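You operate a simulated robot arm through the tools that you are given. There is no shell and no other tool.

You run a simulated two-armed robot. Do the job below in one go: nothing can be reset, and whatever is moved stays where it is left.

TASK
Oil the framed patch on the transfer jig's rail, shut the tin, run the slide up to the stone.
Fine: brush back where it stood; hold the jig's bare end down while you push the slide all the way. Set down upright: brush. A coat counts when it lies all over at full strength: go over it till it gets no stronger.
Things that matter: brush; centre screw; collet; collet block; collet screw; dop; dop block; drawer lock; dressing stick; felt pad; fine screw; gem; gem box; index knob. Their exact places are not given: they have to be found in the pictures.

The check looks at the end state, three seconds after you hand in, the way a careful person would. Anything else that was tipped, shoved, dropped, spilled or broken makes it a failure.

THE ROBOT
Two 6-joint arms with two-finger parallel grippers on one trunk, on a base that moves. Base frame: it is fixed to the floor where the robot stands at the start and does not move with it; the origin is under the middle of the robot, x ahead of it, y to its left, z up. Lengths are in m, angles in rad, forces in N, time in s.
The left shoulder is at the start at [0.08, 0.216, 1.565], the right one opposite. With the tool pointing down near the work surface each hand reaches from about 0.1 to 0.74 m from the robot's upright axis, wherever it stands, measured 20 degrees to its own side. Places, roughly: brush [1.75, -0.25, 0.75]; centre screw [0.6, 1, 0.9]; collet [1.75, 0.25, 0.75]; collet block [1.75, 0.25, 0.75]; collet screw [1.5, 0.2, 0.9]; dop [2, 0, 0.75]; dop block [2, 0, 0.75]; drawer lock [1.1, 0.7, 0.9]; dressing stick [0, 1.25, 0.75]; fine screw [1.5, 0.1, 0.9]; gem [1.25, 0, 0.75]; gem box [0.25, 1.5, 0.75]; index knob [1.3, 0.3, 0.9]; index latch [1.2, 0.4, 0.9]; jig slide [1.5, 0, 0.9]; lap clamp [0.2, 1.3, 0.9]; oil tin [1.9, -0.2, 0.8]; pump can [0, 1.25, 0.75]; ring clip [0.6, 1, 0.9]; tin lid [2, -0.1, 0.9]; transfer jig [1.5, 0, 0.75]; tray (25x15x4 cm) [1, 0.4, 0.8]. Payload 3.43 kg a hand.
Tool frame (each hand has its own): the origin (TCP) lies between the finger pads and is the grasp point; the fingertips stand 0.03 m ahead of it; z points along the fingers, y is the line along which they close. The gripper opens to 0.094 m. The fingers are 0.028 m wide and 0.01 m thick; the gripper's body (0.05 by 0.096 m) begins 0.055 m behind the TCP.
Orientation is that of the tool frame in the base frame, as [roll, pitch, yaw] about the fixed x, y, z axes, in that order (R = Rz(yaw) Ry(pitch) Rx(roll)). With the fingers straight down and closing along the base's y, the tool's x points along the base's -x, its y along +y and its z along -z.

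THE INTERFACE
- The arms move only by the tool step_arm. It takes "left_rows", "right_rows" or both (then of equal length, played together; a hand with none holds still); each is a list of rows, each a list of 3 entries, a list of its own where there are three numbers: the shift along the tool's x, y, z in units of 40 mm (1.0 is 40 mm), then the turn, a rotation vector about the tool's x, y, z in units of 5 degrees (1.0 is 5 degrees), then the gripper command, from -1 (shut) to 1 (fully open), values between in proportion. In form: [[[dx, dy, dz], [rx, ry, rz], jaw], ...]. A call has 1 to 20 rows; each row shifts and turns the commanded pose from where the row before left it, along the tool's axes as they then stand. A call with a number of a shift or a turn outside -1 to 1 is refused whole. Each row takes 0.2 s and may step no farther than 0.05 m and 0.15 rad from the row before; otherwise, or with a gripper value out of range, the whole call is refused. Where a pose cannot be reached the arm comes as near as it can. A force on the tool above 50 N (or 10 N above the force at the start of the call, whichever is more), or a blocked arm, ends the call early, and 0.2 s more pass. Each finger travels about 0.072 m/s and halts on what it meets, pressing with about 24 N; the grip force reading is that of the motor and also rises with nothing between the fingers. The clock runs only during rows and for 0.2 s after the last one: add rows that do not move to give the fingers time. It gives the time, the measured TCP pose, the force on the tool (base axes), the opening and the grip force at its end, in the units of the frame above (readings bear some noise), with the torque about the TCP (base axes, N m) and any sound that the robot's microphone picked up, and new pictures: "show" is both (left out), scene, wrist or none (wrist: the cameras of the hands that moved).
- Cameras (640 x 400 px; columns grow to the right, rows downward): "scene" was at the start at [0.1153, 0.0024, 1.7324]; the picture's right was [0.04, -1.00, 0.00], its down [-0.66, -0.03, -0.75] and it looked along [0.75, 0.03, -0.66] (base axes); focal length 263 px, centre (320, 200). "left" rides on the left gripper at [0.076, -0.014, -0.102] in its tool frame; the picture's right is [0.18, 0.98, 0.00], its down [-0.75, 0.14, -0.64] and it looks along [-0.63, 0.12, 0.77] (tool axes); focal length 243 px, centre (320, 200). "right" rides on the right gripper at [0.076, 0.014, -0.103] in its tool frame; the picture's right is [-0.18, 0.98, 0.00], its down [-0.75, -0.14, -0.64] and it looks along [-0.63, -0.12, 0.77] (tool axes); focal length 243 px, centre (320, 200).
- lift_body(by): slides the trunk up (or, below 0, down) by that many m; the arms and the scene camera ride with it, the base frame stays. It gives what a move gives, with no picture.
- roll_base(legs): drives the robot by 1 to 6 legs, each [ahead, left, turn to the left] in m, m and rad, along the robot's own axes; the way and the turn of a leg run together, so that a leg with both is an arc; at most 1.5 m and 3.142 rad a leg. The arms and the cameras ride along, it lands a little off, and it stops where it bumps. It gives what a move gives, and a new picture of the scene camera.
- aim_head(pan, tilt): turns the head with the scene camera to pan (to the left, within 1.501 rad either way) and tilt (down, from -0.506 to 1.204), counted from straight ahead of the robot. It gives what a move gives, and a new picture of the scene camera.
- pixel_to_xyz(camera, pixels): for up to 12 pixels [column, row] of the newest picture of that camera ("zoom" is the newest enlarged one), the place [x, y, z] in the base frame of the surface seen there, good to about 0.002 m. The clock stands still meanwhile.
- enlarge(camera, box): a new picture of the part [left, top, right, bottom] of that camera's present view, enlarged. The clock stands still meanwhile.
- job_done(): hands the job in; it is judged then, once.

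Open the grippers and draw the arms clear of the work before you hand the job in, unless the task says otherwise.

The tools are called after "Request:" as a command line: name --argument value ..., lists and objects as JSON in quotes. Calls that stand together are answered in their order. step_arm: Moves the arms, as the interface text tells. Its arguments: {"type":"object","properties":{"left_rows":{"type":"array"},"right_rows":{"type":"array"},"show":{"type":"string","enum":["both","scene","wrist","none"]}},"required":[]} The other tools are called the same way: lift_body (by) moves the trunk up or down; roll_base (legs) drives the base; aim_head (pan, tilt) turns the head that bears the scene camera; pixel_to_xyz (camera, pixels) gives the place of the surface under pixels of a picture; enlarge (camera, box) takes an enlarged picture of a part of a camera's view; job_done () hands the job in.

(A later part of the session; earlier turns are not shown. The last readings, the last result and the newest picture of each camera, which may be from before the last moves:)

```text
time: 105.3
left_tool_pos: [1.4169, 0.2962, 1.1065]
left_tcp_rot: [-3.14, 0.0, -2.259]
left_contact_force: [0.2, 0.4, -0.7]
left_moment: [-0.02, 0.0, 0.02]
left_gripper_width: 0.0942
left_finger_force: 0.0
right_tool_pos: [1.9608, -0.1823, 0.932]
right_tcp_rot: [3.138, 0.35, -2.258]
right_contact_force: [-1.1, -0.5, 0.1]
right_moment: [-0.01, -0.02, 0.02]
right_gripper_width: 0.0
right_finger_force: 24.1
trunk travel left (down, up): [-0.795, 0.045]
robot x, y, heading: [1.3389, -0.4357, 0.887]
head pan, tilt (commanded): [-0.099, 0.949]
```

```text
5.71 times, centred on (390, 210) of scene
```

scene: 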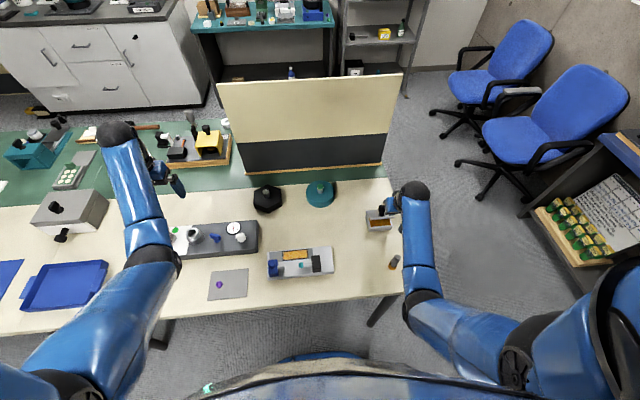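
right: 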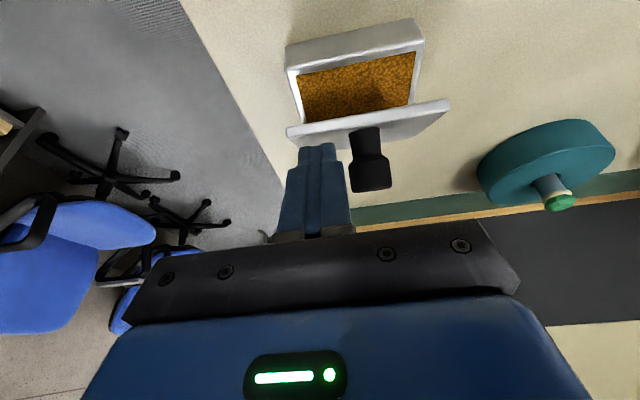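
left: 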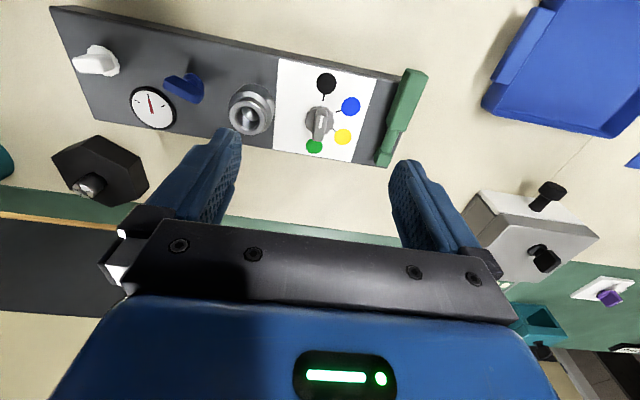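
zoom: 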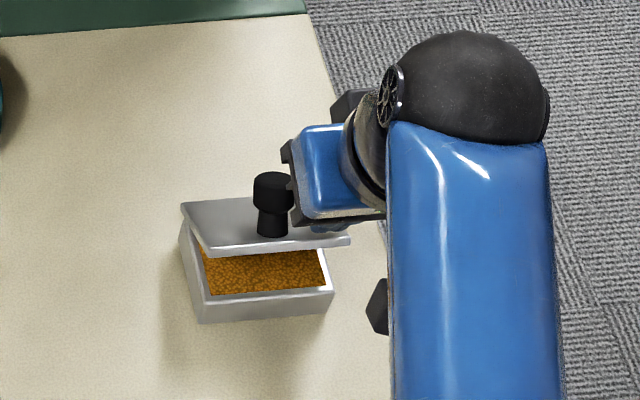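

The lid is about 40–50° from shut and stays where pushed. I now press it forward and down with the fingertips following its arc.

Request:
step_arm --right_rows '[[[0.156, 0, 0.209], [0, 0, 0], -1], [[0.156, 0, 0.209], [0, 0, 0], -1], [[0.156, 0, 0.209], [0, 0, 0], -1], [[0, 0, 0], [0, 0, 0], -1]]' --show "both"

Request:
enlarge --camera "scene" --box '[350, 175, 430, 245]'

```text
time: 106.3
left_tool_pos: [1.4167, 0.2943, 1.1078]
left_tcp_rot: [3.141, 0.0, -2.258]
left_contact_force: [1.0, 0.3, -0.4]
left_moment: [0.01, 0.01, -0.02]
left_gripper_width: 0.0939
left_finger_force: 0.2
right_tool_pos: [1.9538, -0.1912, 0.9025]
right_tcp_rot: [3.139, 0.351, -2.259]
right_contact_force: [0.9, 0.1, -0.1]
right_moment: [0.01, 0.02, -0.04]
right_gripper_width: 0.0
right_finger_force: 24.3
trunk travel left (down, up): [-0.795, 0.045]
robot x, y, heading: [1.3385, -0.436, 0.881]
head pan, tilt (commanded): [-0.099, 0.949]
```

scene: 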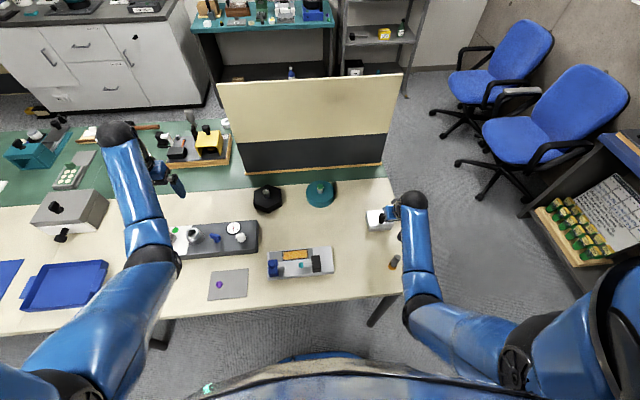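
right: 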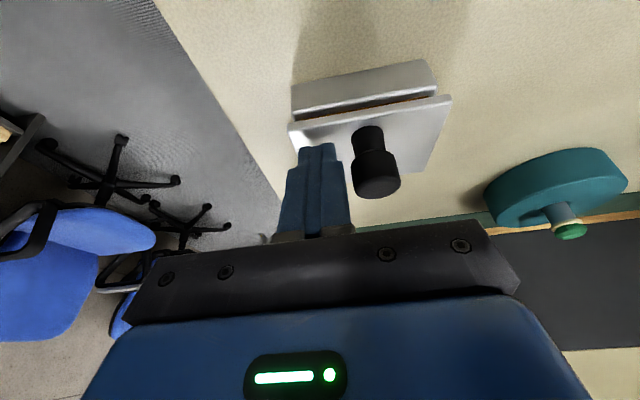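

```text
5.71 times, centred on (390, 210) of scene
```

zoom: 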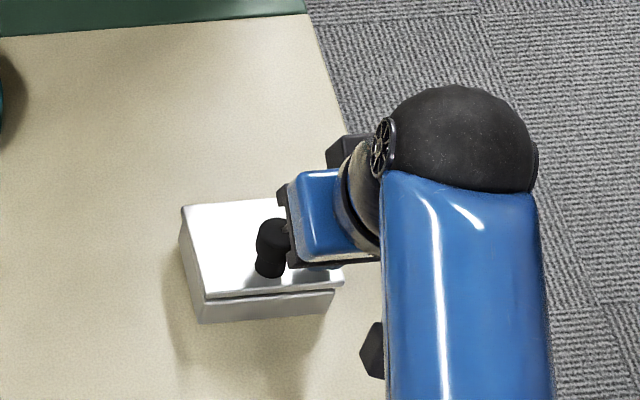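

Nearly shut, with a small gap at the front. I press down further in small steps until it seats.

Request:
step_arm --right_rows '[[[0.034, 0, 0.094], [0, 0, 0], -1], [[0.034, 0, 0.094], [0, 0, 0], -1], [[0.034, 0, 0.094], [0, 0, 0], -1], [[0, 0, 0], [0, 0, 0], -1]]' --show "wrist"

```text
time: 107.3
left_tool_pos: [1.4159, 0.2937, 1.1073]
left_tcp_rot: [3.141, 0.001, -2.258]
left_contact_force: [0.4, -0.3, 0.1]
left_moment: [0.04, -0.01, -0.01]
left_gripper_width: 0.094
left_finger_force: 0.0
right_tool_pos: [1.9541, -0.1902, 0.8923]
right_tcp_rot: [3.141, 0.355, -2.259]
right_contact_force: [1.9, -0.8, 12.9]
right_moment: [-0.06, -0.01, 0.07]
right_gripper_width: 0.0
right_finger_force: 23.9
trunk travel left (down, up): [-0.795, 0.045]
robot x, y, heading: [1.3436, -0.4367, 0.88]
head pan, tilt (commanded): [-0.099, 0.949]
```

right: 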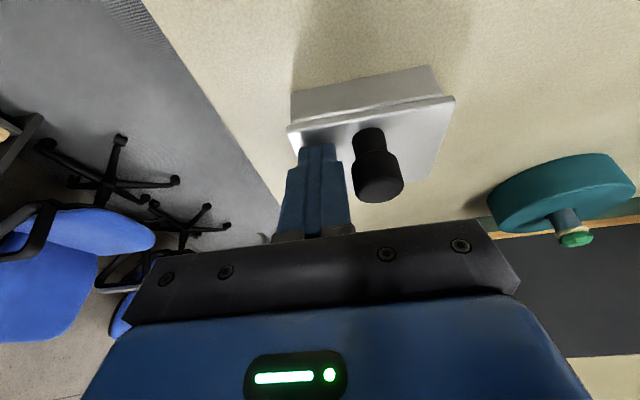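

The lid seats with 13 N pressed. I zoom to check the gap.

Request:
enlarge --camera "right" --box '[270, 50, 480, 200]'

Request:
enlarge --camera "scene" --box '[355, 200, 405, 240]'

```text
2.67 times, centred on (375, 125) of right
```

zoom: 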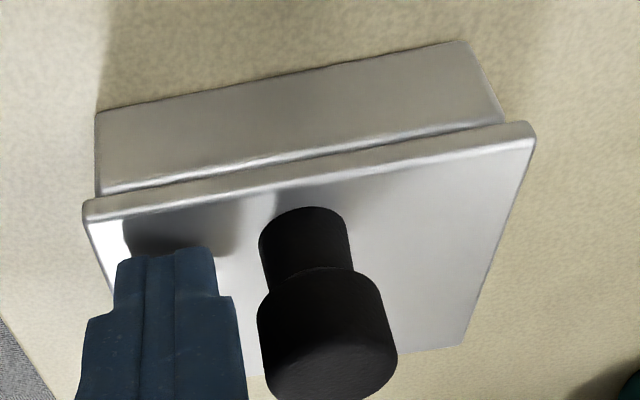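

```text
10.00 times, centred on (380, 220) of scene
```

zoom: 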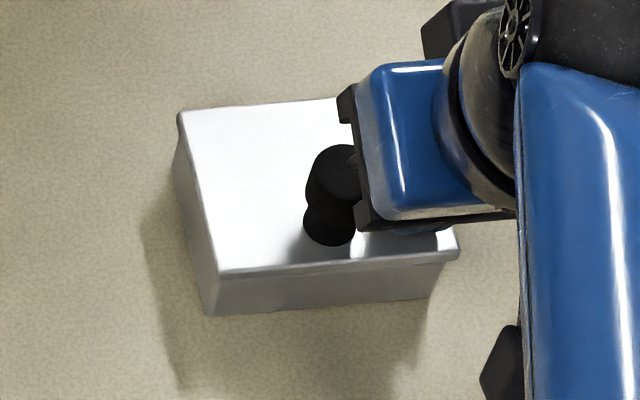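

The tin is shut. I draw the right hand back along its axis, un-tilt it and bring it over the jig's bare right end, while the left hand closes and comes over to the left of the slide, staying high.

Request:
step_arm --right_rows '[[[0, 0, -0.8], [0, 0, 0], -1], [[0, 0, -0.8], [0, 0, 0], -1], [[0, 0, 0], [0, 1, 0], -1], [[0, 0, 0], [0, 1, 0], -1], [[0, 0, 0], [0, 1, 0], -1], [[0, 0, 0], [0, 1, 0], -1], [[0, 0, 0], [0, 0, 0], -1], [[0, 0, 0], [0, 0, 0], -1]]' --left_rows '[[[0, 0, 0], [0, 0, 0], 0.5], [[0, 0, 0], [0, 0, 0], 0], [[0.3, -0.5, 0.2], [0, 0, 0], -0.5], [[0.3, -0.5, 0.2], [0, 0, 0], -1], [[0.3, -0.5, 0.2], [0, 0, 0], -1], [[0.3, -0.5, 0.2], [0, 0, 0], -1], [[0, 0, 0], [0, 0, 0], -1], [[0, 0, 0], [0, 0, 0], -1]]' --show "both"

```text
time: 109.1
left_tool_pos: [1.4549, 0.2167, 1.0603]
left_tcp_rot: [3.14, 0.002, -2.258]
left_contact_force: [-1.2, -0.1, -0.1]
left_moment: [0.0, -0.03, 0.02]
left_gripper_width: 0.0002
left_finger_force: 23.8
left hand out of reach, approached as far as the arm can: row 3, 4, 5, 6
right_tool_pos: [1.9397, -0.2067, 0.9502]
right_tcp_rot: [3.139, 0.0, -2.258]
right_contact_force: [0.2, 0.5, -0.3]
right_moment: [-0.02, 0.01, 0.01]
right_gripper_width: 0.0
right_finger_force: 24.2
trunk travel left (down, up): [-0.795, 0.045]
robot x, y, heading: [1.3408, -0.4339, 0.884]
head pan, tilt (commanded): [-0.099, 0.949]
```

scene: 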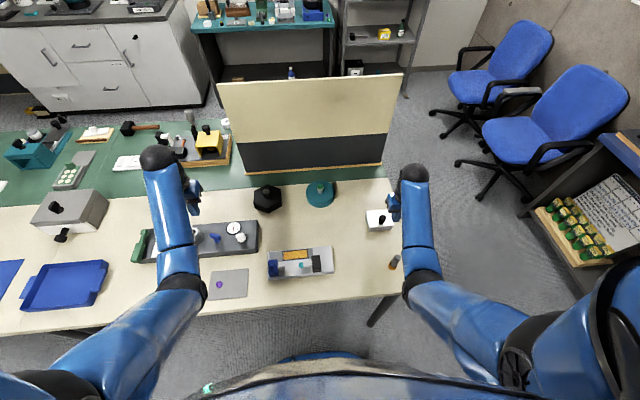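
right: 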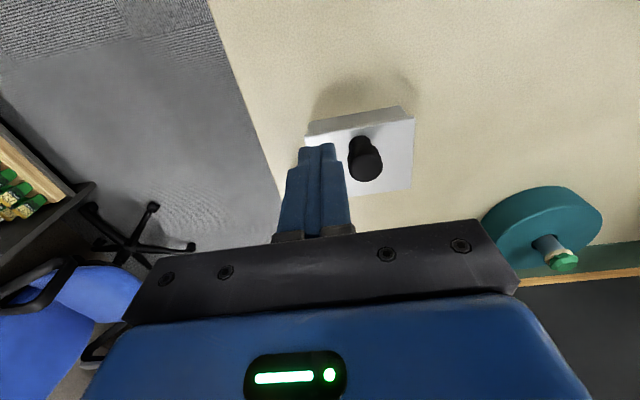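
left: 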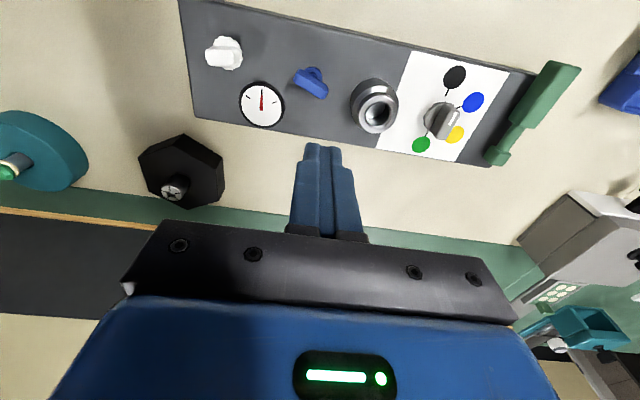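

The tin stays shut. I bring both hands to the jig: right over the bare end, left to the left of the slide, both still above everything.

Request:
step_arm --right_rows '[[[0.2875, 0.771, 0], [0, 0, 0], -1], [[0.2875, 0.771, 0], [0, 0, 0], -1], [[0.2875, 0.771, 0], [0, 0, 0], -1], [[0.2875, 0.771, 0], [0, 0, 0], -1], [[0.2875, 0.771, 0], [0, 0, 0], -1], [[0.2875, 0.771, 0], [0, 0, 0], -1], [[0.2875, 0.771, 0], [0, 0, 0], -1], [[0.2875, 0.771, 0], [0, 0, 0], -1], [[0, 0, 0], [0, 0, 0], -1], [[0, 0, 0], [0, 0, 0], -1]]' --left_rows '[[[0, 0, 0.5], [0, 0, 0], -1], [[0.5, -0.7, 0.3], [0, 0, 0], -1], [[0.5, -0.7, 0.3], [0, 0, 0], -1], [[0.5, -0.7, 0.3], [0, 0, 0], -1], [[0.5, -0.7, 0.3], [0, 0, 0], -1], [[0.5, -0.7, 0.3], [0, 0, 0], -1], [[0.5, -0.6, 0.1], [0, 0, 0], -1], [[0.28, 0, 0], [0, 0, 0], -1], [[0, 0, 0], [0, 0, 0], -1], [[0, 0, 0], [0, 0, 0], -1]]' --show "both"

```text
time: 111.3
left_tool_pos: [1.4956, 0.0108, 0.9759]
left_tcp_rot: [3.14, -0.002, -2.258]
left_contact_force: [-0.1, 0.5, 0.3]
left_moment: [-0.01, -0.02, -0.03]
left_gripper_width: 0.0
left_finger_force: 24.3
right_tool_pos: [1.693, -0.1208, 0.9528]
right_tcp_rot: [3.139, 0.0, -2.256]
right_contact_force: [-0.1, -0.3, 0.3]
right_moment: [-0.01, 0.01, 0.01]
right_gripper_width: 0.0002
right_finger_force: 24.0
trunk travel left (down, up): [-0.795, 0.045]
robot x, y, heading: [1.3398, -0.4356, 0.885]
head pan, tilt (commanded): [-0.099, 0.949]
```

scene: 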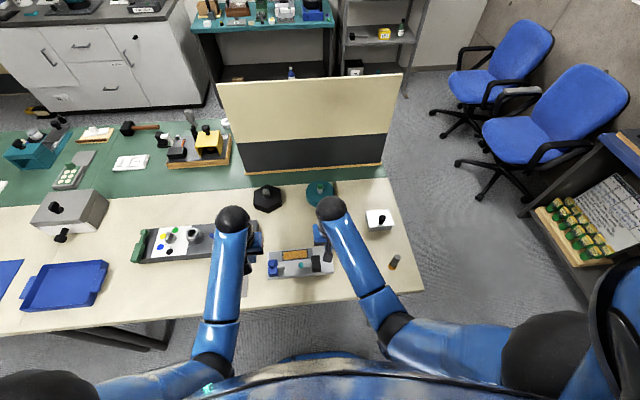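
right: 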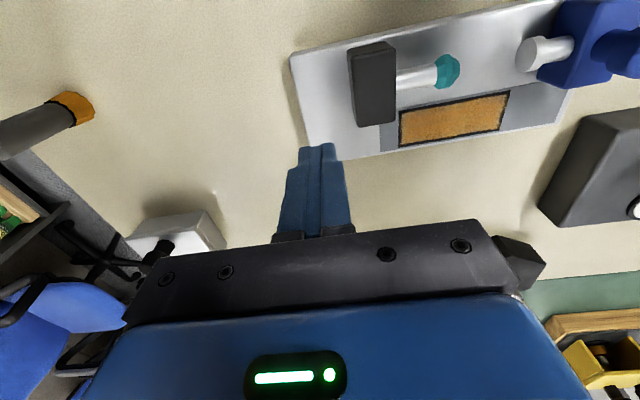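
left: 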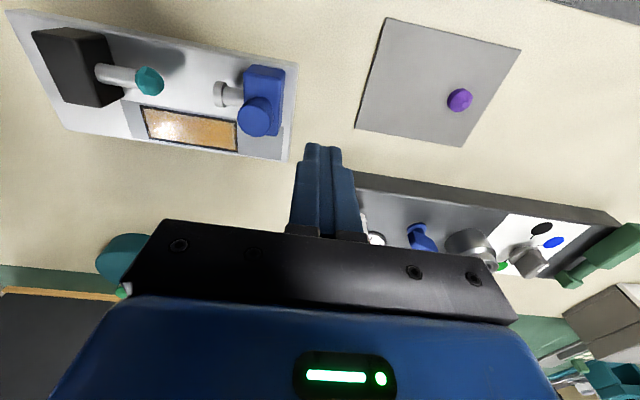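

Both hands are in place above the jig. I measure from the right view the bare end's edges and the block, and from the left view the slide's left face and plate end.

Request:
pixel_to_xyz --camera "right" --pixels '[[292, 60], [308, 165], [352, 80], [385, 122], [394, 118], [330, 100], [375, 45], [445, 70], [524, 55], [540, 70], [380, 150], [345, 65]]'

Request:
pixel_to_xyz --camera "left" --pixels '[[297, 65], [288, 158], [283, 70], [276, 130], [258, 112], [270, 115], [262, 70], [284, 85], [290, 110], [245, 75], [220, 93], [150, 80]]'

Request:
enlarge --camera "left" --box '[180, 40, 340, 180]'

```text
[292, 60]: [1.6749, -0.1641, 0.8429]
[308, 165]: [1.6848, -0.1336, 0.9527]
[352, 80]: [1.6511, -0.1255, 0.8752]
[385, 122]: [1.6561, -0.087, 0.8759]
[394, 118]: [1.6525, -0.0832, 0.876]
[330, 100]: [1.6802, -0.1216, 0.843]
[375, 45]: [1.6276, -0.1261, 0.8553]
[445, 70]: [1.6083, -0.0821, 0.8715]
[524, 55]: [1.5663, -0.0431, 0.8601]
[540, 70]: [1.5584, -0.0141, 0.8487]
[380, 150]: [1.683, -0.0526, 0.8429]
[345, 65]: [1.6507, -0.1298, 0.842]
```

```text
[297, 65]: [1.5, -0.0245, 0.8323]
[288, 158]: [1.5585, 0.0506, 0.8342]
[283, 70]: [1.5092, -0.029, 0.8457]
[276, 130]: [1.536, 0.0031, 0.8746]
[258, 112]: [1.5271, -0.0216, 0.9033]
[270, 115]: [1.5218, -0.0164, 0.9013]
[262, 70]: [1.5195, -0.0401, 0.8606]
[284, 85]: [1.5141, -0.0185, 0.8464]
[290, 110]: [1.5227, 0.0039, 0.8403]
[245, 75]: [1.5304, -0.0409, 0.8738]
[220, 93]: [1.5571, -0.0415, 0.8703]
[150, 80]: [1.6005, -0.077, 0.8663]
```

```text
2.86 times, centred on (260, 110) of left
```

zoom: 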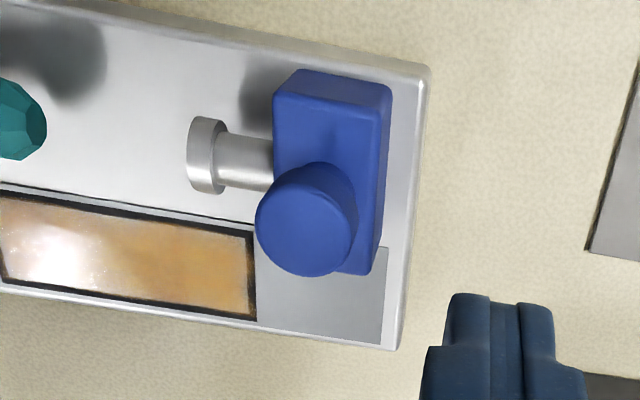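

The right fingertips are over the bare end (r −0.025…−0.005 between block at −0.043 and edge at 0), the left ones 2.5 cm left of the slide. I lower both: right to just above the plate, left to tip height 0.849.

Request:
step_arm --right_rows '[[[0, 0, 0.5], [0, 0, 0], -1], [[0, 0, 0.6], [0, 0, 0], -1], [[0, 0, 0.6], [0, 0, 0], -1], [[0, 0, 0.2], [0, 0, 0], -1], [[0, 0, 0], [0, 0, 0], -1], [[0, 0, 0], [0, 0, 0], -1]]' --left_rows '[[[0, 0, 0.6], [0, 0, 0], -1], [[0, 0, 0.6], [0, 0, 0], -1], [[0, 0, 0.6], [0, 0, 0], -1], [[0, 0, 0.6], [0, 0, 0], -1], [[0, 0, 0], [0, 0, 0], -1], [[0, 0, 0], [0, 0, 0], -1]]' --show "both"

```text
time: 112.7
left_tool_pos: [1.4971, 0.0147, 0.8811]
left_tcp_rot: [3.141, 0.001, -2.258]
left_contact_force: [0.1, -0.2, 0.2]
left_moment: [0.01, 0.02, 0.04]
left_gripper_width: 0.0004
left_finger_force: 23.3
right_tool_pos: [1.6901, -0.1233, 0.8751]
right_tcp_rot: [3.141, 0.002, -2.259]
right_contact_force: [-0.2, 0.9, 0.0]
right_moment: [0.01, -0.02, -0.01]
right_gripper_width: 0.0
right_finger_force: 24.0
trunk travel left (down, up): [-0.795, 0.045]
robot x, y, heading: [1.3431, -0.4366, 0.879]
head pan, tilt (commanded): [-0.099, 0.949]
```

scene: 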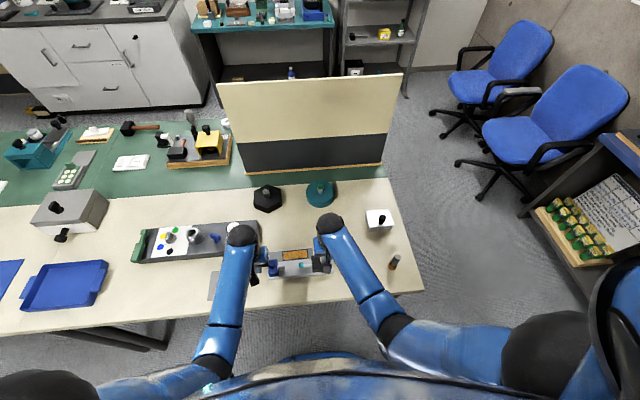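
right: 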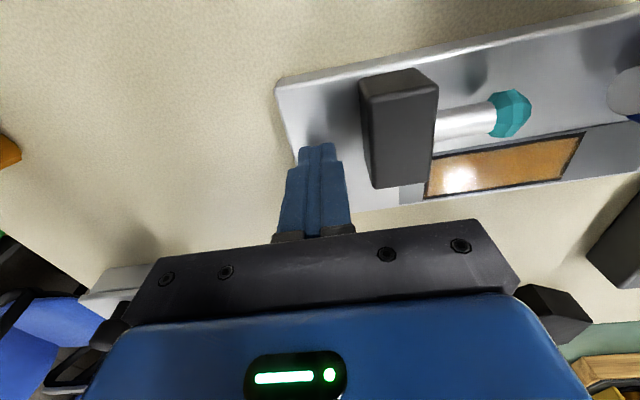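
left: 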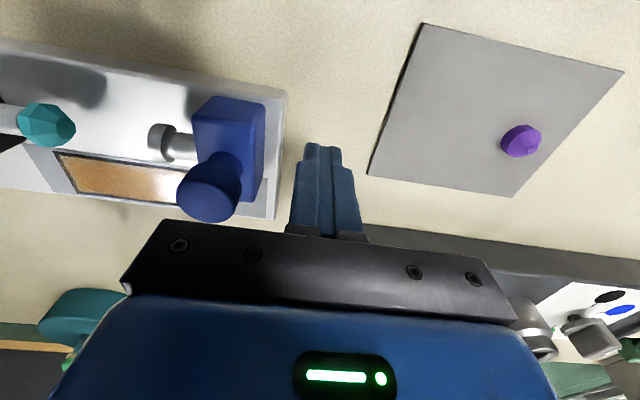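

Both are placed. Now I press down with the right fingertips on the bare end in small steps to about 20 N.

Request:
step_arm --right_rows '[[[0, 0, 0.03], [0, 0, 0], -1], [[0, 0, 0.03], [0, 0, 0], -1], [[0, 0, 0.03], [0, 0, 0], -1], [[0, 0, 0], [0, 0, 0], -1]]' --show "none"

```text
time: 113.7
left_tool_pos: [1.4965, 0.0134, 0.8815]
left_tcp_rot: [3.142, 0.001, -2.26]
left_contact_force: [1.1, 0.4, 0.9]
left_moment: [-0.04, 0.0, -0.01]
left_gripper_width: 0.0002
left_finger_force: 24.6
right_tool_pos: [1.6914, -0.1226, 0.874]
right_tcp_rot: [3.14, 0.001, -2.257]
right_contact_force: [0.3, -2.1, 6.3]
right_moment: [-0.1, 0.06, 0.05]
right_gripper_width: 0.0
right_finger_force: 24.4
trunk travel left (down, up): [-0.795, 0.045]
robot x, y, heading: [1.3362, -0.436, 0.882]
head pan, tilt (commanded): [-0.099, 0.949]
```

Contact with 6 N. I press 2 mm more for a firm hold.

Request:
step_arm --right_rows '[[[0, 0, 0.03], [0, 0, 0], -1], [[0, 0, 0.025], [0, 0, 0], -1], [[0, 0, 0], [0, 0, 0], -1]]' --show "none"

```text
time: 114.5
left_tool_pos: [1.4954, 0.013, 0.8829]
left_tcp_rot: [-3.141, 0.003, -2.258]
left_contact_force: [0.4, -0.9, -0.2]
left_moment: [-0.03, 0.01, 0.02]
left_gripper_width: 0.0001
left_finger_force: 24.5
right_tool_pos: [1.6897, -0.1229, 0.8714]
right_tcp_rot: [3.137, 0.008, -2.26]
right_contact_force: [2.4, -3.4, 36.2]
right_moment: [-0.5, 0.25, 0.2]
right_gripper_width: 0.0
right_finger_force: 23.5
trunk travel left (down, up): [-0.795, 0.045]
robot x, y, heading: [1.3407, -0.4346, 0.883]
head pan, tilt (commanded): [-0.099, 0.949]
```

36 N is more than needed; I ease the right hand slightly and begin moving the left fingers right toward the slide.

Request:
step_arm --right_rows '[[[0, 0, -0.015], [0, 0, 0], -1], [[0, 0, 0], [0, 0, 0], -1], [[0, 0, 0], [0, 0, 0], -1], [[0, 0, 0], [0, 0, 0], -1], [[0, 0, 0], [0, 0, 0], -1], [[0, 0, 0], [0, 0, 0], -1]]' --left_rows '[[[0, 0, 0], [0, 0, 0], -1], [[0, -0.16, 0], [0, 0, 0], -1], [[0, -0.16, 0], [0, 0, 0], -1], [[0, -0.16, 0], [0, 0, 0], -1], [[0, -0.16, 0], [0, 0, 0], -1], [[0, 0, 0], [0, 0, 0], -1]]' --show "wrist"

```text
time: 115.9
left_tool_pos: [1.5148, -0.0045, 0.8813]
left_tcp_rot: [3.14, 0.004, -2.257]
left_contact_force: [-3.5, 2.6, 0.4]
left_moment: [-0.05, -0.09, 0.02]
left_gripper_width: 0.0
left_finger_force: 24.3
right_tool_pos: [1.6911, -0.1227, 0.8717]
right_tcp_rot: [3.138, 0.007, -2.258]
right_contact_force: [9.5, -4.6, 41.1]
right_moment: [-0.55, 0.1, 0.02]
right_gripper_width: 0.0001
right_finger_force: 24.6
trunk travel left (down, up): [-0.795, 0.045]
robot x, y, heading: [1.3443, -0.4322, 0.887]
head pan, tilt (commanded): [-0.099, 0.949]
```

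right: 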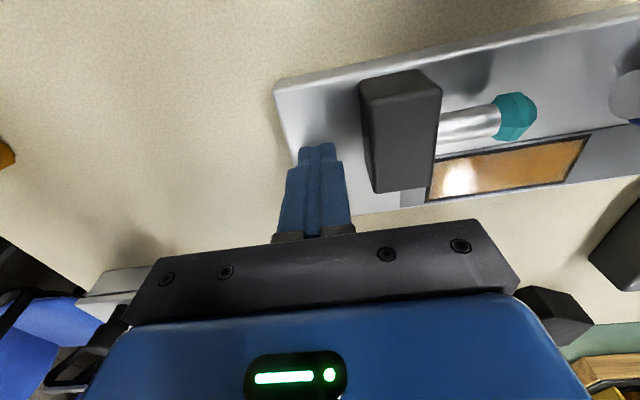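
left: 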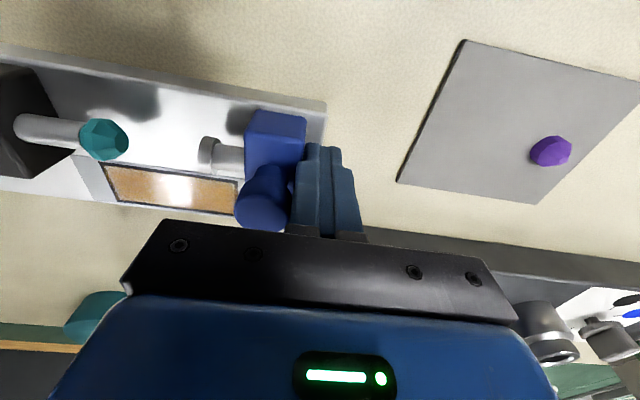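

The left fingers touch the slide (4 N). The right hand presses 41 N, so I ease it a bit more, then push the slide on in small steps.

Request:
step_arm --right_rows '[[[0, 0, -0.03], [0, 0, 0], -1], [[0, 0, 0], [0, 0, 0], -1], [[0, 0, 0], [0, 0, 0], -1], [[0, 0, 0], [0, 0, 0], -1], [[0, 0, 0], [0, 0, 0], -1]]' --left_rows '[[[0, 0, 0], [0, 0, 0], -1], [[0, -0.1, 0], [0, 0, 0], -1], [[0, -0.1, 0], [0, 0, 0], -1], [[0, -0.1, 0], [0, 0, 0], -1], [[0, 0, 0], [0, 0, 0], -1]]' --show "wrist"

```text
time: 117.1
left_tool_pos: [1.5248, -0.0127, 0.8793]
left_tcp_rot: [3.14, 0.0, -2.258]
left_contact_force: [-1.6, 2.3, -2.2]
left_moment: [-0.04, -0.04, -0.01]
left_gripper_width: 0.0
left_finger_force: 23.9
right_tool_pos: [1.6905, -0.1223, 0.8712]
right_tcp_rot: [3.138, 0.004, -2.257]
right_contact_force: [11.4, -1.1, 32.9]
right_moment: [-0.38, -0.1, 0.05]
right_gripper_width: 0.0001
right_finger_force: 24.1
trunk travel left (down, up): [-0.795, 0.045]
robot x, y, heading: [1.3396, -0.4385, 0.886]
head pan, tilt (commanded): [-0.099, 0.949]
```

right: 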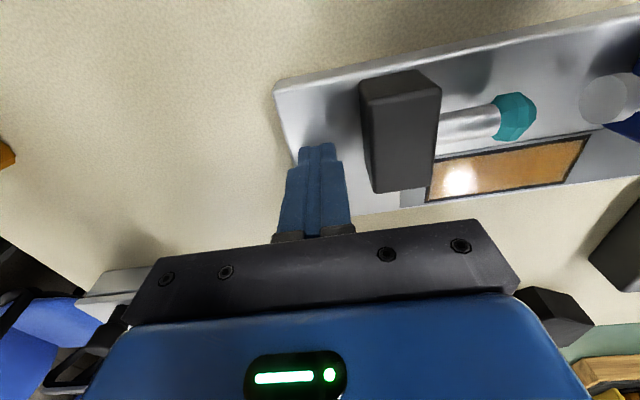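
left: 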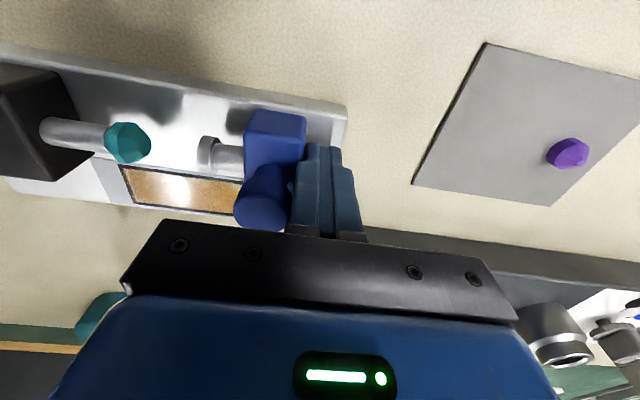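

The slide follows easily with 3 N and the jig stays put. I push 2.4 cm further.

Request:
step_arm --left_rows '[[[0, -0.15, 0], [0, 0, 0], -1], [[0, -0.15, 0], [0, 0, 0], -1], [[0, -0.15, 0], [0, 0, 0], -1], [[0, -0.15, 0], [0, 0, 0], -1], [[0, 0, 0], [0, 0, 0], -1]]' --right_rows '[[[0, 0, 0], [0, 0, 0], -1], [[0, 0, 0], [0, 0, 0], -1], [[0, 0, 0], [0, 0, 0], -1], [[0, 0, 0], [0, 0, 0], -1], [[0, 0, 0], [0, 0, 0], -1]]' --show "wrist"

```text
time: 118.3
left_tool_pos: [1.5425, -0.0266, 0.8797]
left_tcp_rot: [3.141, 0.003, -2.258]
left_contact_force: [-1.6, 0.9, 1.2]
left_moment: [-0.05, -0.05, 0.01]
left_gripper_width: 0.0001
left_finger_force: 23.7
right_tool_pos: [1.6885, -0.1231, 0.8708]
right_tcp_rot: [3.137, 0.003, -2.26]
right_contact_force: [9.3, 0.4, 30.6]
right_moment: [-0.32, -0.05, -0.01]
right_gripper_width: 0.0
right_finger_force: 24.1
trunk travel left (down, up): [-0.795, 0.045]
robot x, y, heading: [1.3455, -0.4377, 0.881]
head pan, tilt (commanded): [-0.099, 0.949]
```

right: 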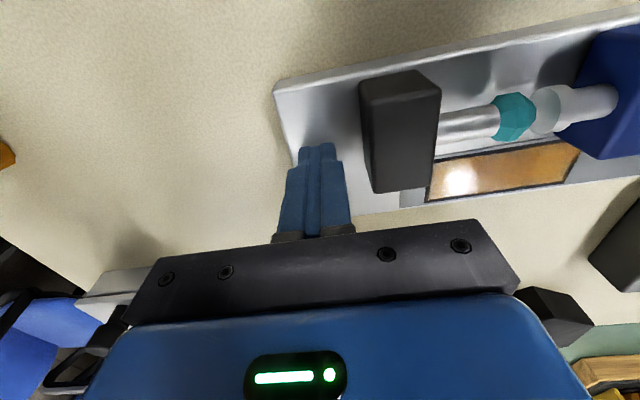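
left: 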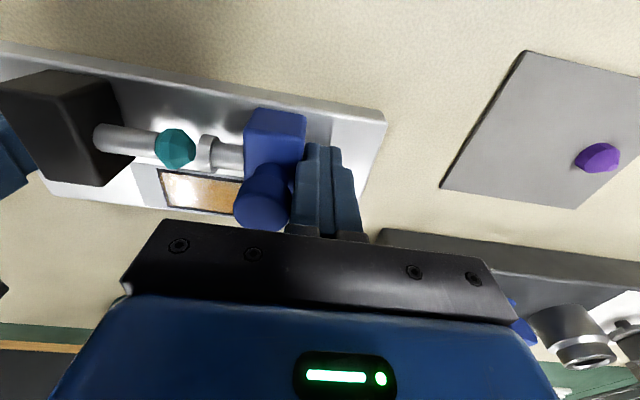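

The slide's cup is close to the stone ((545,110) vs (515,118) in the right view). I push on in 2.4 mm steps, watching the force.

Request:
step_arm --left_rows '[[[0, -0.06, 0], [0, 0, 0], -1], [[0, -0.06, 0], [0, 0, 0], -1], [[0, 0, 0], [0, 0, 0], -1]]' --right_rows '[[[0, 0, 0], [0, 0, 0], -1], [[0, 0, 0], [0, 0, 0], -1], [[0, 0, 0], [0, 0, 0], -1]]' --show "wrist"

Request:
enlarge --camera "right" --box '[420, 60, 640, 200]'

```text
time: 119.1
left_tool_pos: [1.5478, -0.0297, 0.8807]
left_tcp_rot: [3.141, 0.001, -2.258]
left_contact_force: [-2.3, 4.4, -0.6]
left_moment: [-0.08, -0.04, 0.05]
left_gripper_width: 0.0
left_finger_force: 23.8
right_tool_pos: [1.6904, -0.1227, 0.871]
right_tcp_rot: [3.138, 0.005, -2.258]
right_contact_force: [8.7, -1.1, 32.2]
right_moment: [-0.39, -0.01, 0.24]
right_gripper_width: 0.0001
right_finger_force: 24.4
trunk travel left (down, up): [-0.795, 0.045]
robot x, y, heading: [1.3388, -0.4343, 0.877]
head pan, tilt (commanded): [-0.099, 0.949]
```

right: 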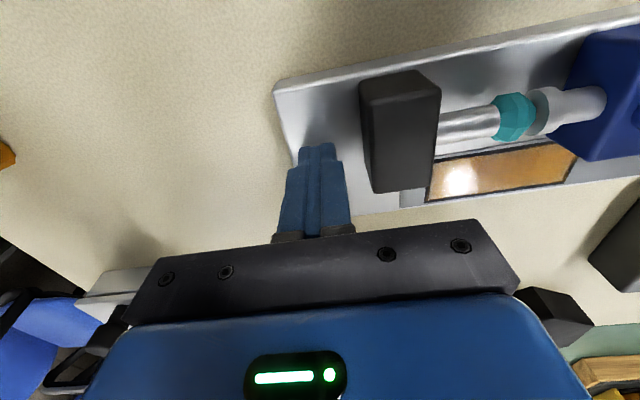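
left: 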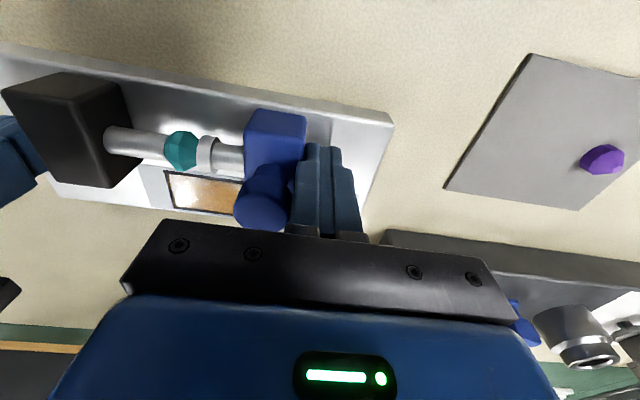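

```text
2.86 times, centred on (530, 130) of right
```

zoom: 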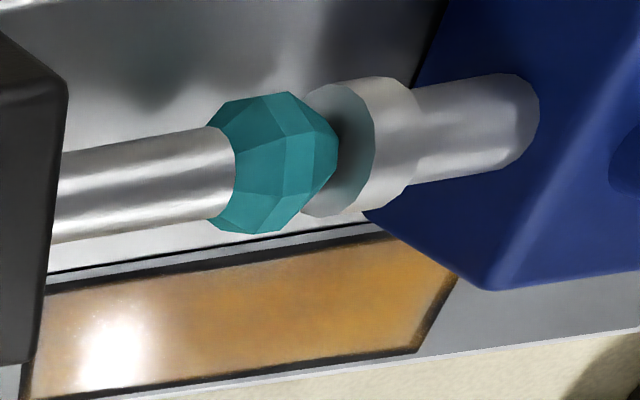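

Only a 1–3 mm gap remains. I push another few mm in fine steps.

Request:
step_arm --left_rows '[[[0, -0.04, 0], [0, 0, 0], -1], [[0, -0.04, 0], [0, 0, 0], -1], [[0, 0, 0], [0, 0, 0], -1]]' --right_rows '[[[0, 0, 0], [0, 0, 0], -1], [[0, 0, 0], [0, 0, 0], -1], [[0, 0, 0], [0, 0, 0], -1]]' --show "wrist"

Request:
enlarge --camera "right" --box '[420, 60, 640, 200]'

```text
time: 119.9
left_tool_pos: [1.5485, -0.0322, 0.8809]
left_tcp_rot: [3.14, 0.0, -2.257]
left_contact_force: [-13.5, 11.2, 3.1]
left_moment: [-0.32, -0.37, 0.03]
left_gripper_width: 0.0002
left_finger_force: 23.7
right_tool_pos: [1.69, -0.1224, 0.8721]
right_tcp_rot: [3.141, 0.004, -2.258]
right_contact_force: [15.0, -6.3, 33.1]
right_moment: [-0.51, -0.22, 0.21]
right_gripper_width: 0.0
right_finger_force: 24.0
trunk travel left (down, up): [-0.795, 0.045]
robot x, y, heading: [1.3422, -0.4332, 0.884]
head pan, tilt (commanded): [-0.099, 0.949]
```

right: 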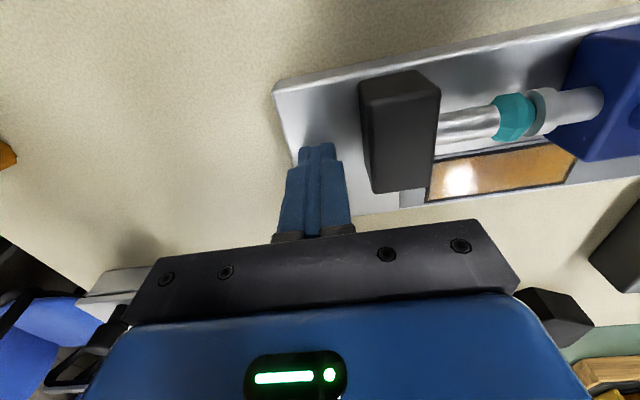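
left: 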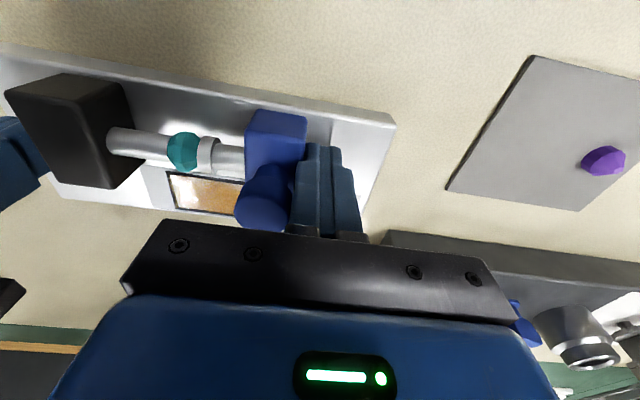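

```text
2.86 times, centred on (530, 130) of right
```

zoom: 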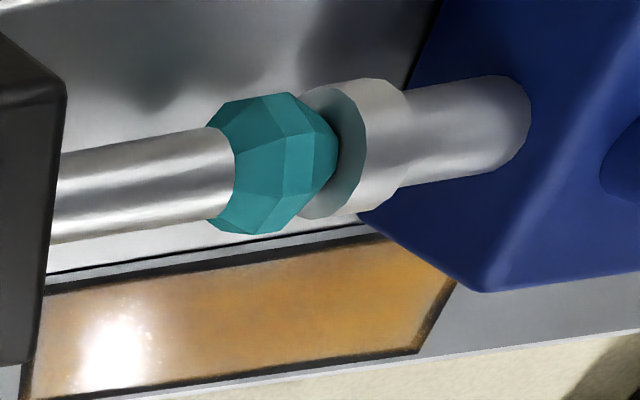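

The force jumped to 17 N: the cup has met the stone. One more slight push confirms the end of travel.

Request:
step_arm --left_rows '[[[0, -0.02, 0], [0, 0, 0], -1], [[0, 0, 0], [0, 0, 0], -1]]' --right_rows '[[[0, 0, 0], [0, 0, 0], -1], [[0, 0, 0], [0, 0, 0], -1]]' --show "wrist"

Request:
enlarge --camera "right" --box '[420, 60, 640, 200]'

```text
time: 120.5
left_tool_pos: [1.5481, -0.0334, 0.8796]
left_tcp_rot: [3.141, 0.002, -2.257]
left_contact_force: [-16.3, 15.0, 2.6]
left_moment: [-0.39, -0.47, 0.05]
left_gripper_width: 0.0
left_finger_force: 23.5
right_tool_pos: [1.6885, -0.1218, 0.8722]
right_tcp_rot: [3.141, 0.004, -2.256]
right_contact_force: [13.1, -6.7, 33.0]
right_moment: [-0.54, -0.1, 0.2]
right_gripper_width: 0.0
right_finger_force: 23.9
trunk travel left (down, up): [-0.795, 0.045]
robot x, y, heading: [1.3417, -0.4359, 0.882]
head pan, tilt (commanded): [-0.099, 0.949]
```

right: 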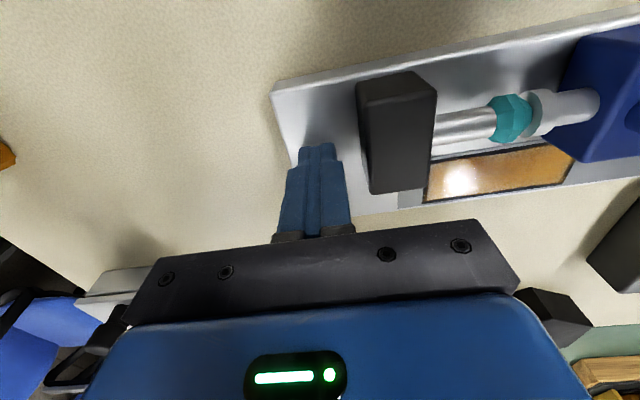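
left: 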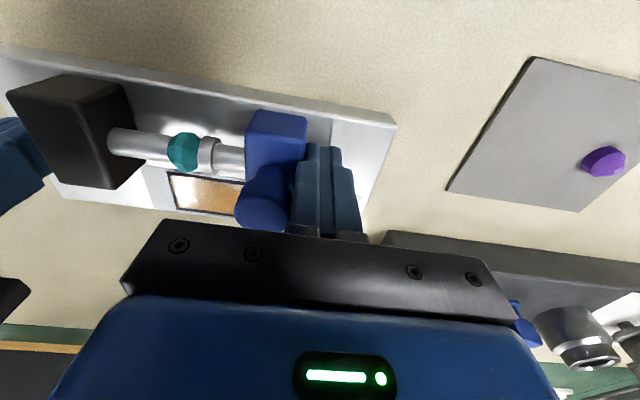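

```text
2.86 times, centred on (530, 130) of right
```

zoom: 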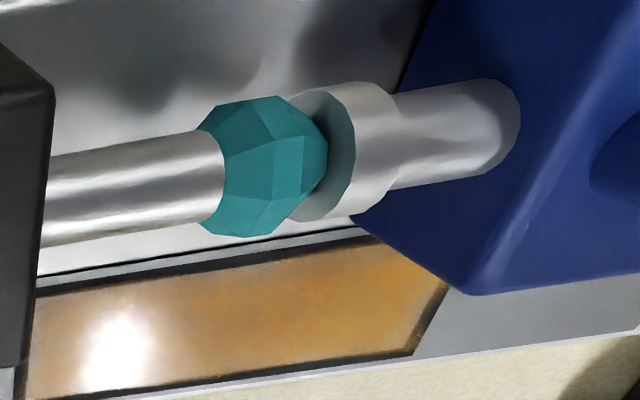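

The stop is firm (22 N) and the jig shows a hint of creeping, so that is enough. I draw the left fingers back 2 cm from the slide while still holding the jig, then raise the left hand.

Request:
step_arm --left_rows '[[[0, 0.1, 0], [0, 0, 0], -1], [[0, 0.3, 0], [0, 0, 0], -1], [[0, 0.5, 0], [0, 0, 0], -1], [[0, 0.3, -0.6], [0, 0, 0], -1], [[0, 0, -0.8], [0, 0, 0], -1], [[0, 0, -0.8], [0, 0, 0], -1], [[0, 0, 0], [0, 0, 0], -1]]' --right_rows '[[[0, 0, 0], [0, 0, 0], -1], [[0, 0, 0], [0, 0, 0], -1], [[0, 0, 0], [0, 0, 0], -1], [[0, 0, 0], [0, 0, 0], -1], [[0, 0, 0], [0, 0, 0], -1], [[0, 0, 0], [0, 0, 0], -1], [[0, 0, 0], [0, 0, 0], -1]]' --show "both"

```text
time: 122.1
left_tool_pos: [1.5105, -0.0029, 0.9675]
left_tcp_rot: [-3.141, 0.004, -2.26]
left_contact_force: [-0.7, -0.9, 0.6]
left_moment: [-0.03, 0.01, -0.02]
left_gripper_width: 0.0001
left_finger_force: 24.3
right_tool_pos: [1.6888, -0.1215, 0.8718]
right_tcp_rot: [3.139, 0.003, -2.257]
right_contact_force: [-5.1, 4.4, 28.3]
right_moment: [-0.13, 0.39, 0.08]
right_gripper_width: 0.0
right_finger_force: 24.5
trunk travel left (down, up): [-0.795, 0.045]
robot x, y, heading: [1.3395, -0.4332, 0.883]
head pan, tilt (commanded): [-0.099, 0.949]
```

scene: 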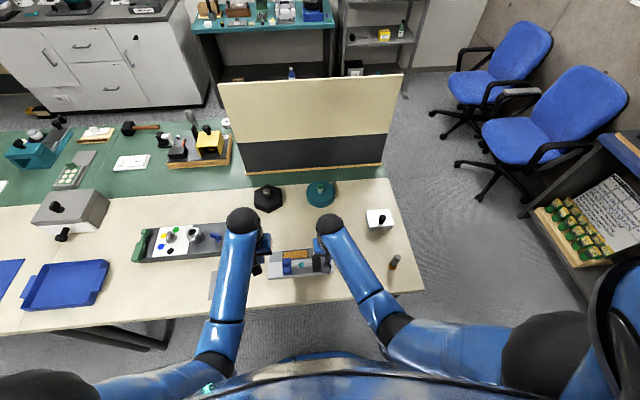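
right: 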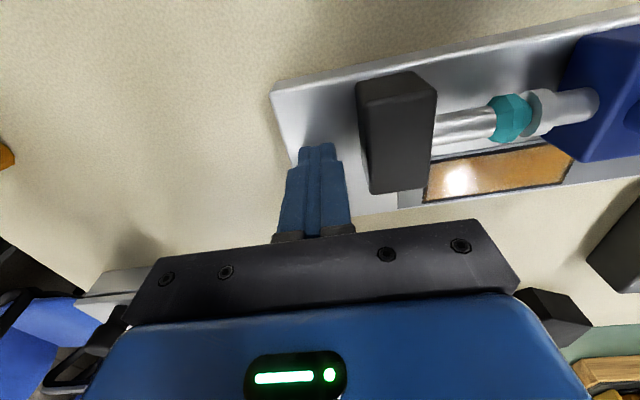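
left: 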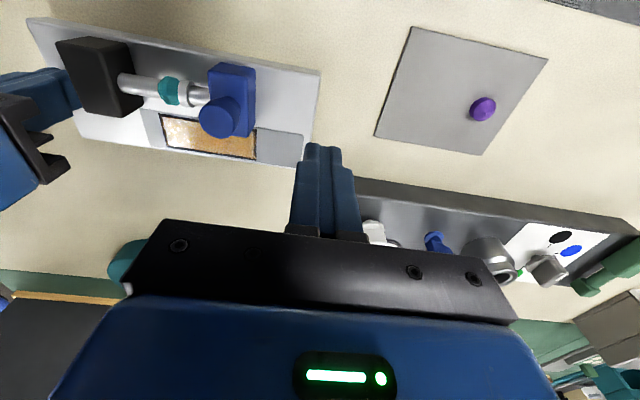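

The slide stays against the stone. I now release the right hand gently upward.

Request:
step_arm --right_rows '[[[0, 0.01, -0.03], [0, 0, 0], -1], [[0, 0, -0.05], [0, 0, 0], -1], [[0, 0, -0.1], [0, 0, 0], -1], [[0, 0, -0.5], [0, 0, 0], -1], [[0, 0, -0.7], [0, 0, 0], -1], [[0, 0, -0.7], [0, 0, 0], -1], [[0, -0.5, 0], [0, 0, 0], -1], [[0, -0.7, 0], [0, 0, 0], -1], [[0, -0.7, 0], [0, 0, 0], -1], [[0, 0, 0], [0, 0, 0], -1]]' --left_rows '[[[0, 0.5, 0], [0, 0, 0], -1], [[0, 0.6, 0], [0, 0, 0], -1], [[0, 0.6, 0], [0, 0, 0], -1], [[0, 0, 0], [0, 0, 0], -1], [[0, 0, 0], [0, 0, 0], -1], [[0, 0, 0], [0, 0, 0], -1], [[0, 0, 0], [0, 0, 0], -1], [[0, 0, 0], [0, 0, 0], -1], [[0, 0, 0], [0, 0, 0], -1], [[0, 0, 0], [0, 0, 0], -1]]' --show "both"

Request:
enlarge --camera "scene" --box '[250, 225, 350, 295]'

```text
time: 124.3
left_tool_pos: [1.4626, 0.0417, 0.9677]
left_tcp_rot: [-3.141, 0.0, -2.257]
left_contact_force: [-0.2, 0.1, -0.2]
left_moment: [-0.01, -0.01, -0.05]
left_gripper_width: 0.0003
left_finger_force: 24.0
right_tool_pos: [1.7501, -0.1701, 0.9529]
right_tcp_rot: [3.139, -0.001, -2.258]
right_contact_force: [0.3, -0.6, 0.0]
right_moment: [0.01, 0.03, 0.0]
right_gripper_width: 0.0
right_finger_force: 24.0
trunk travel left (down, up): [-0.795, 0.045]
robot x, y, heading: [1.3413, -0.4353, 0.886]
head pan, tilt (commanded): [-0.099, 0.949]
```

scene: 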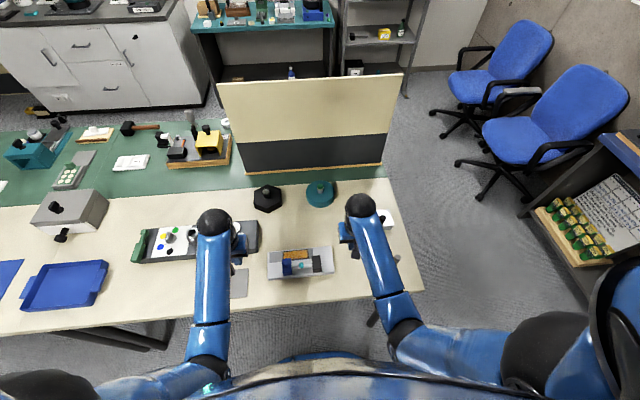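
right: 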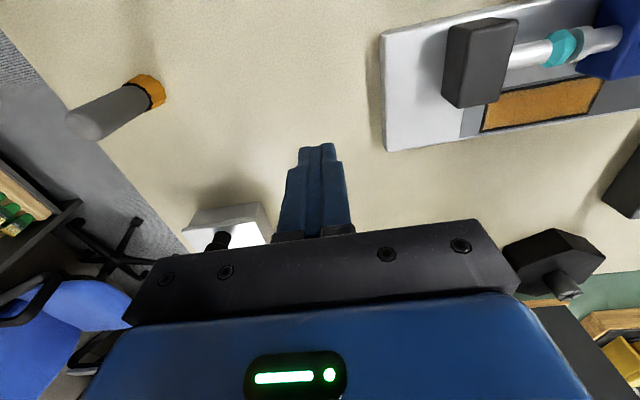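
left: 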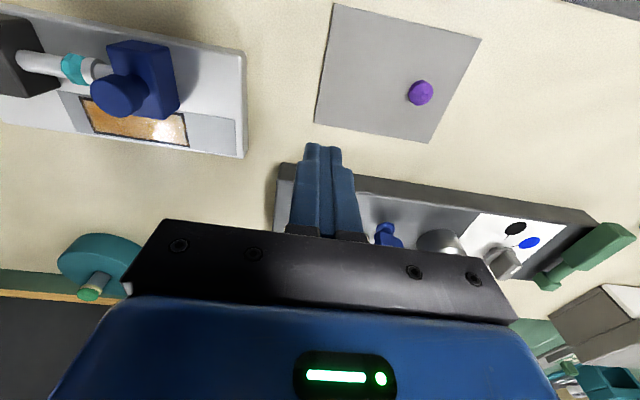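

```text
5.71 times, centred on (300, 260) of scene
```

zoom: 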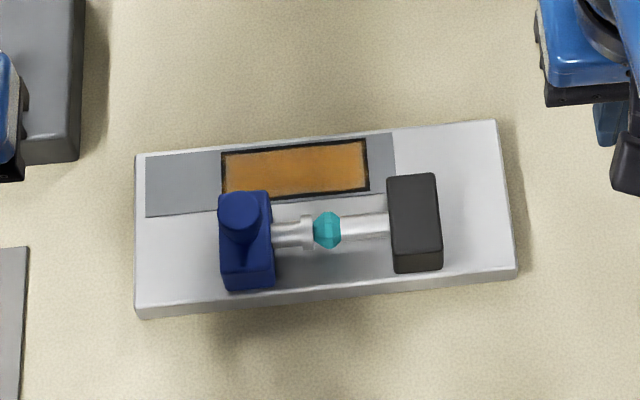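

The slide is now against the stone. I verify the jig's corners against the earlier readings and look at brush and tin.

Request:
pixel_to_xyz --camera "zoom" --pixels '[[140, 158], [494, 125], [512, 268], [142, 308], [225, 156], [363, 144], [366, 190], [303, 232], [315, 230]]'

Request:
enlarge --camera "right" --box '[40, 50, 300, 260]'

Request:
enlarge --camera "scene" --box '[360, 195, 420, 285]'

```text
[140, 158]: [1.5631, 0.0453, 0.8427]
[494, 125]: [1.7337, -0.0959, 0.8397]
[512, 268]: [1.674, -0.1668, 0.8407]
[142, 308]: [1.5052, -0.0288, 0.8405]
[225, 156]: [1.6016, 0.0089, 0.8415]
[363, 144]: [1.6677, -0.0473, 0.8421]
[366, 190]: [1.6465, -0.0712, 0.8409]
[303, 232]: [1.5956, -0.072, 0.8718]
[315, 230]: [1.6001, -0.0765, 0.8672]
```

```text
1.90 times, centred on (170, 155) of right
```

zoom: 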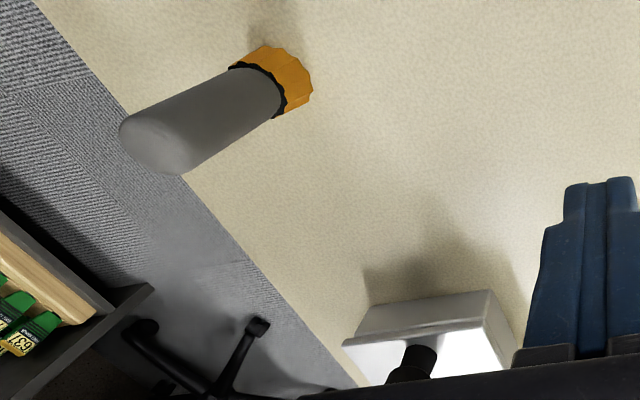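

```text
4.44 times, centred on (390, 240) of scene
```

zoom: 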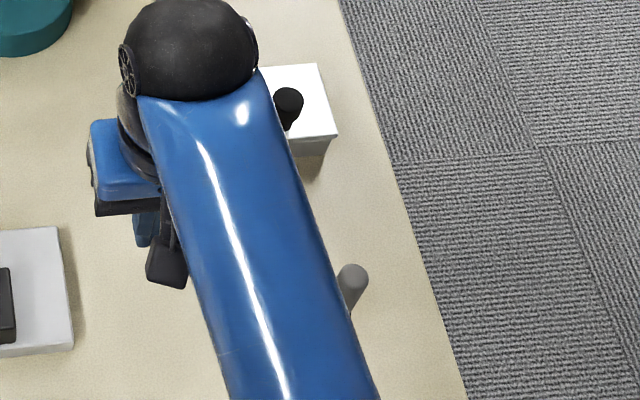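

The jig is unmoved within 1–2 mm and brush and tin are fine. I check the stone contact closely.

Request:
enlarge --camera "scene" --box '[290, 253, 322, 273]'

Request:
enlarge --camera "right" --box '[440, 0, 640, 125]'

```text
16.00 times, centred on (306, 263) of scene
```

zoom: 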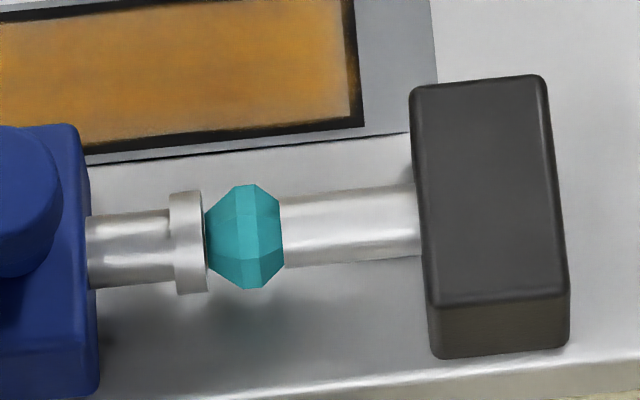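

```text
3.20 times, centred on (540, 62) of right
```

zoom: 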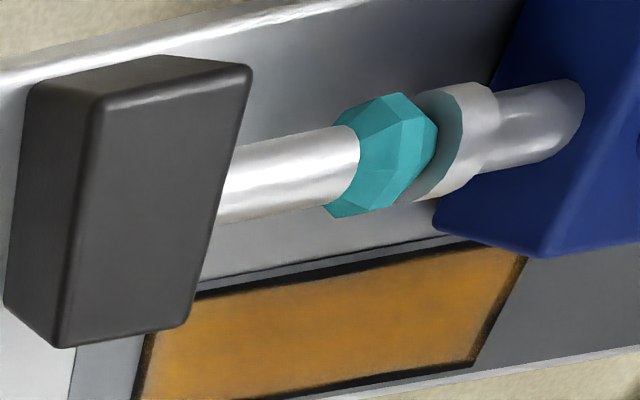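

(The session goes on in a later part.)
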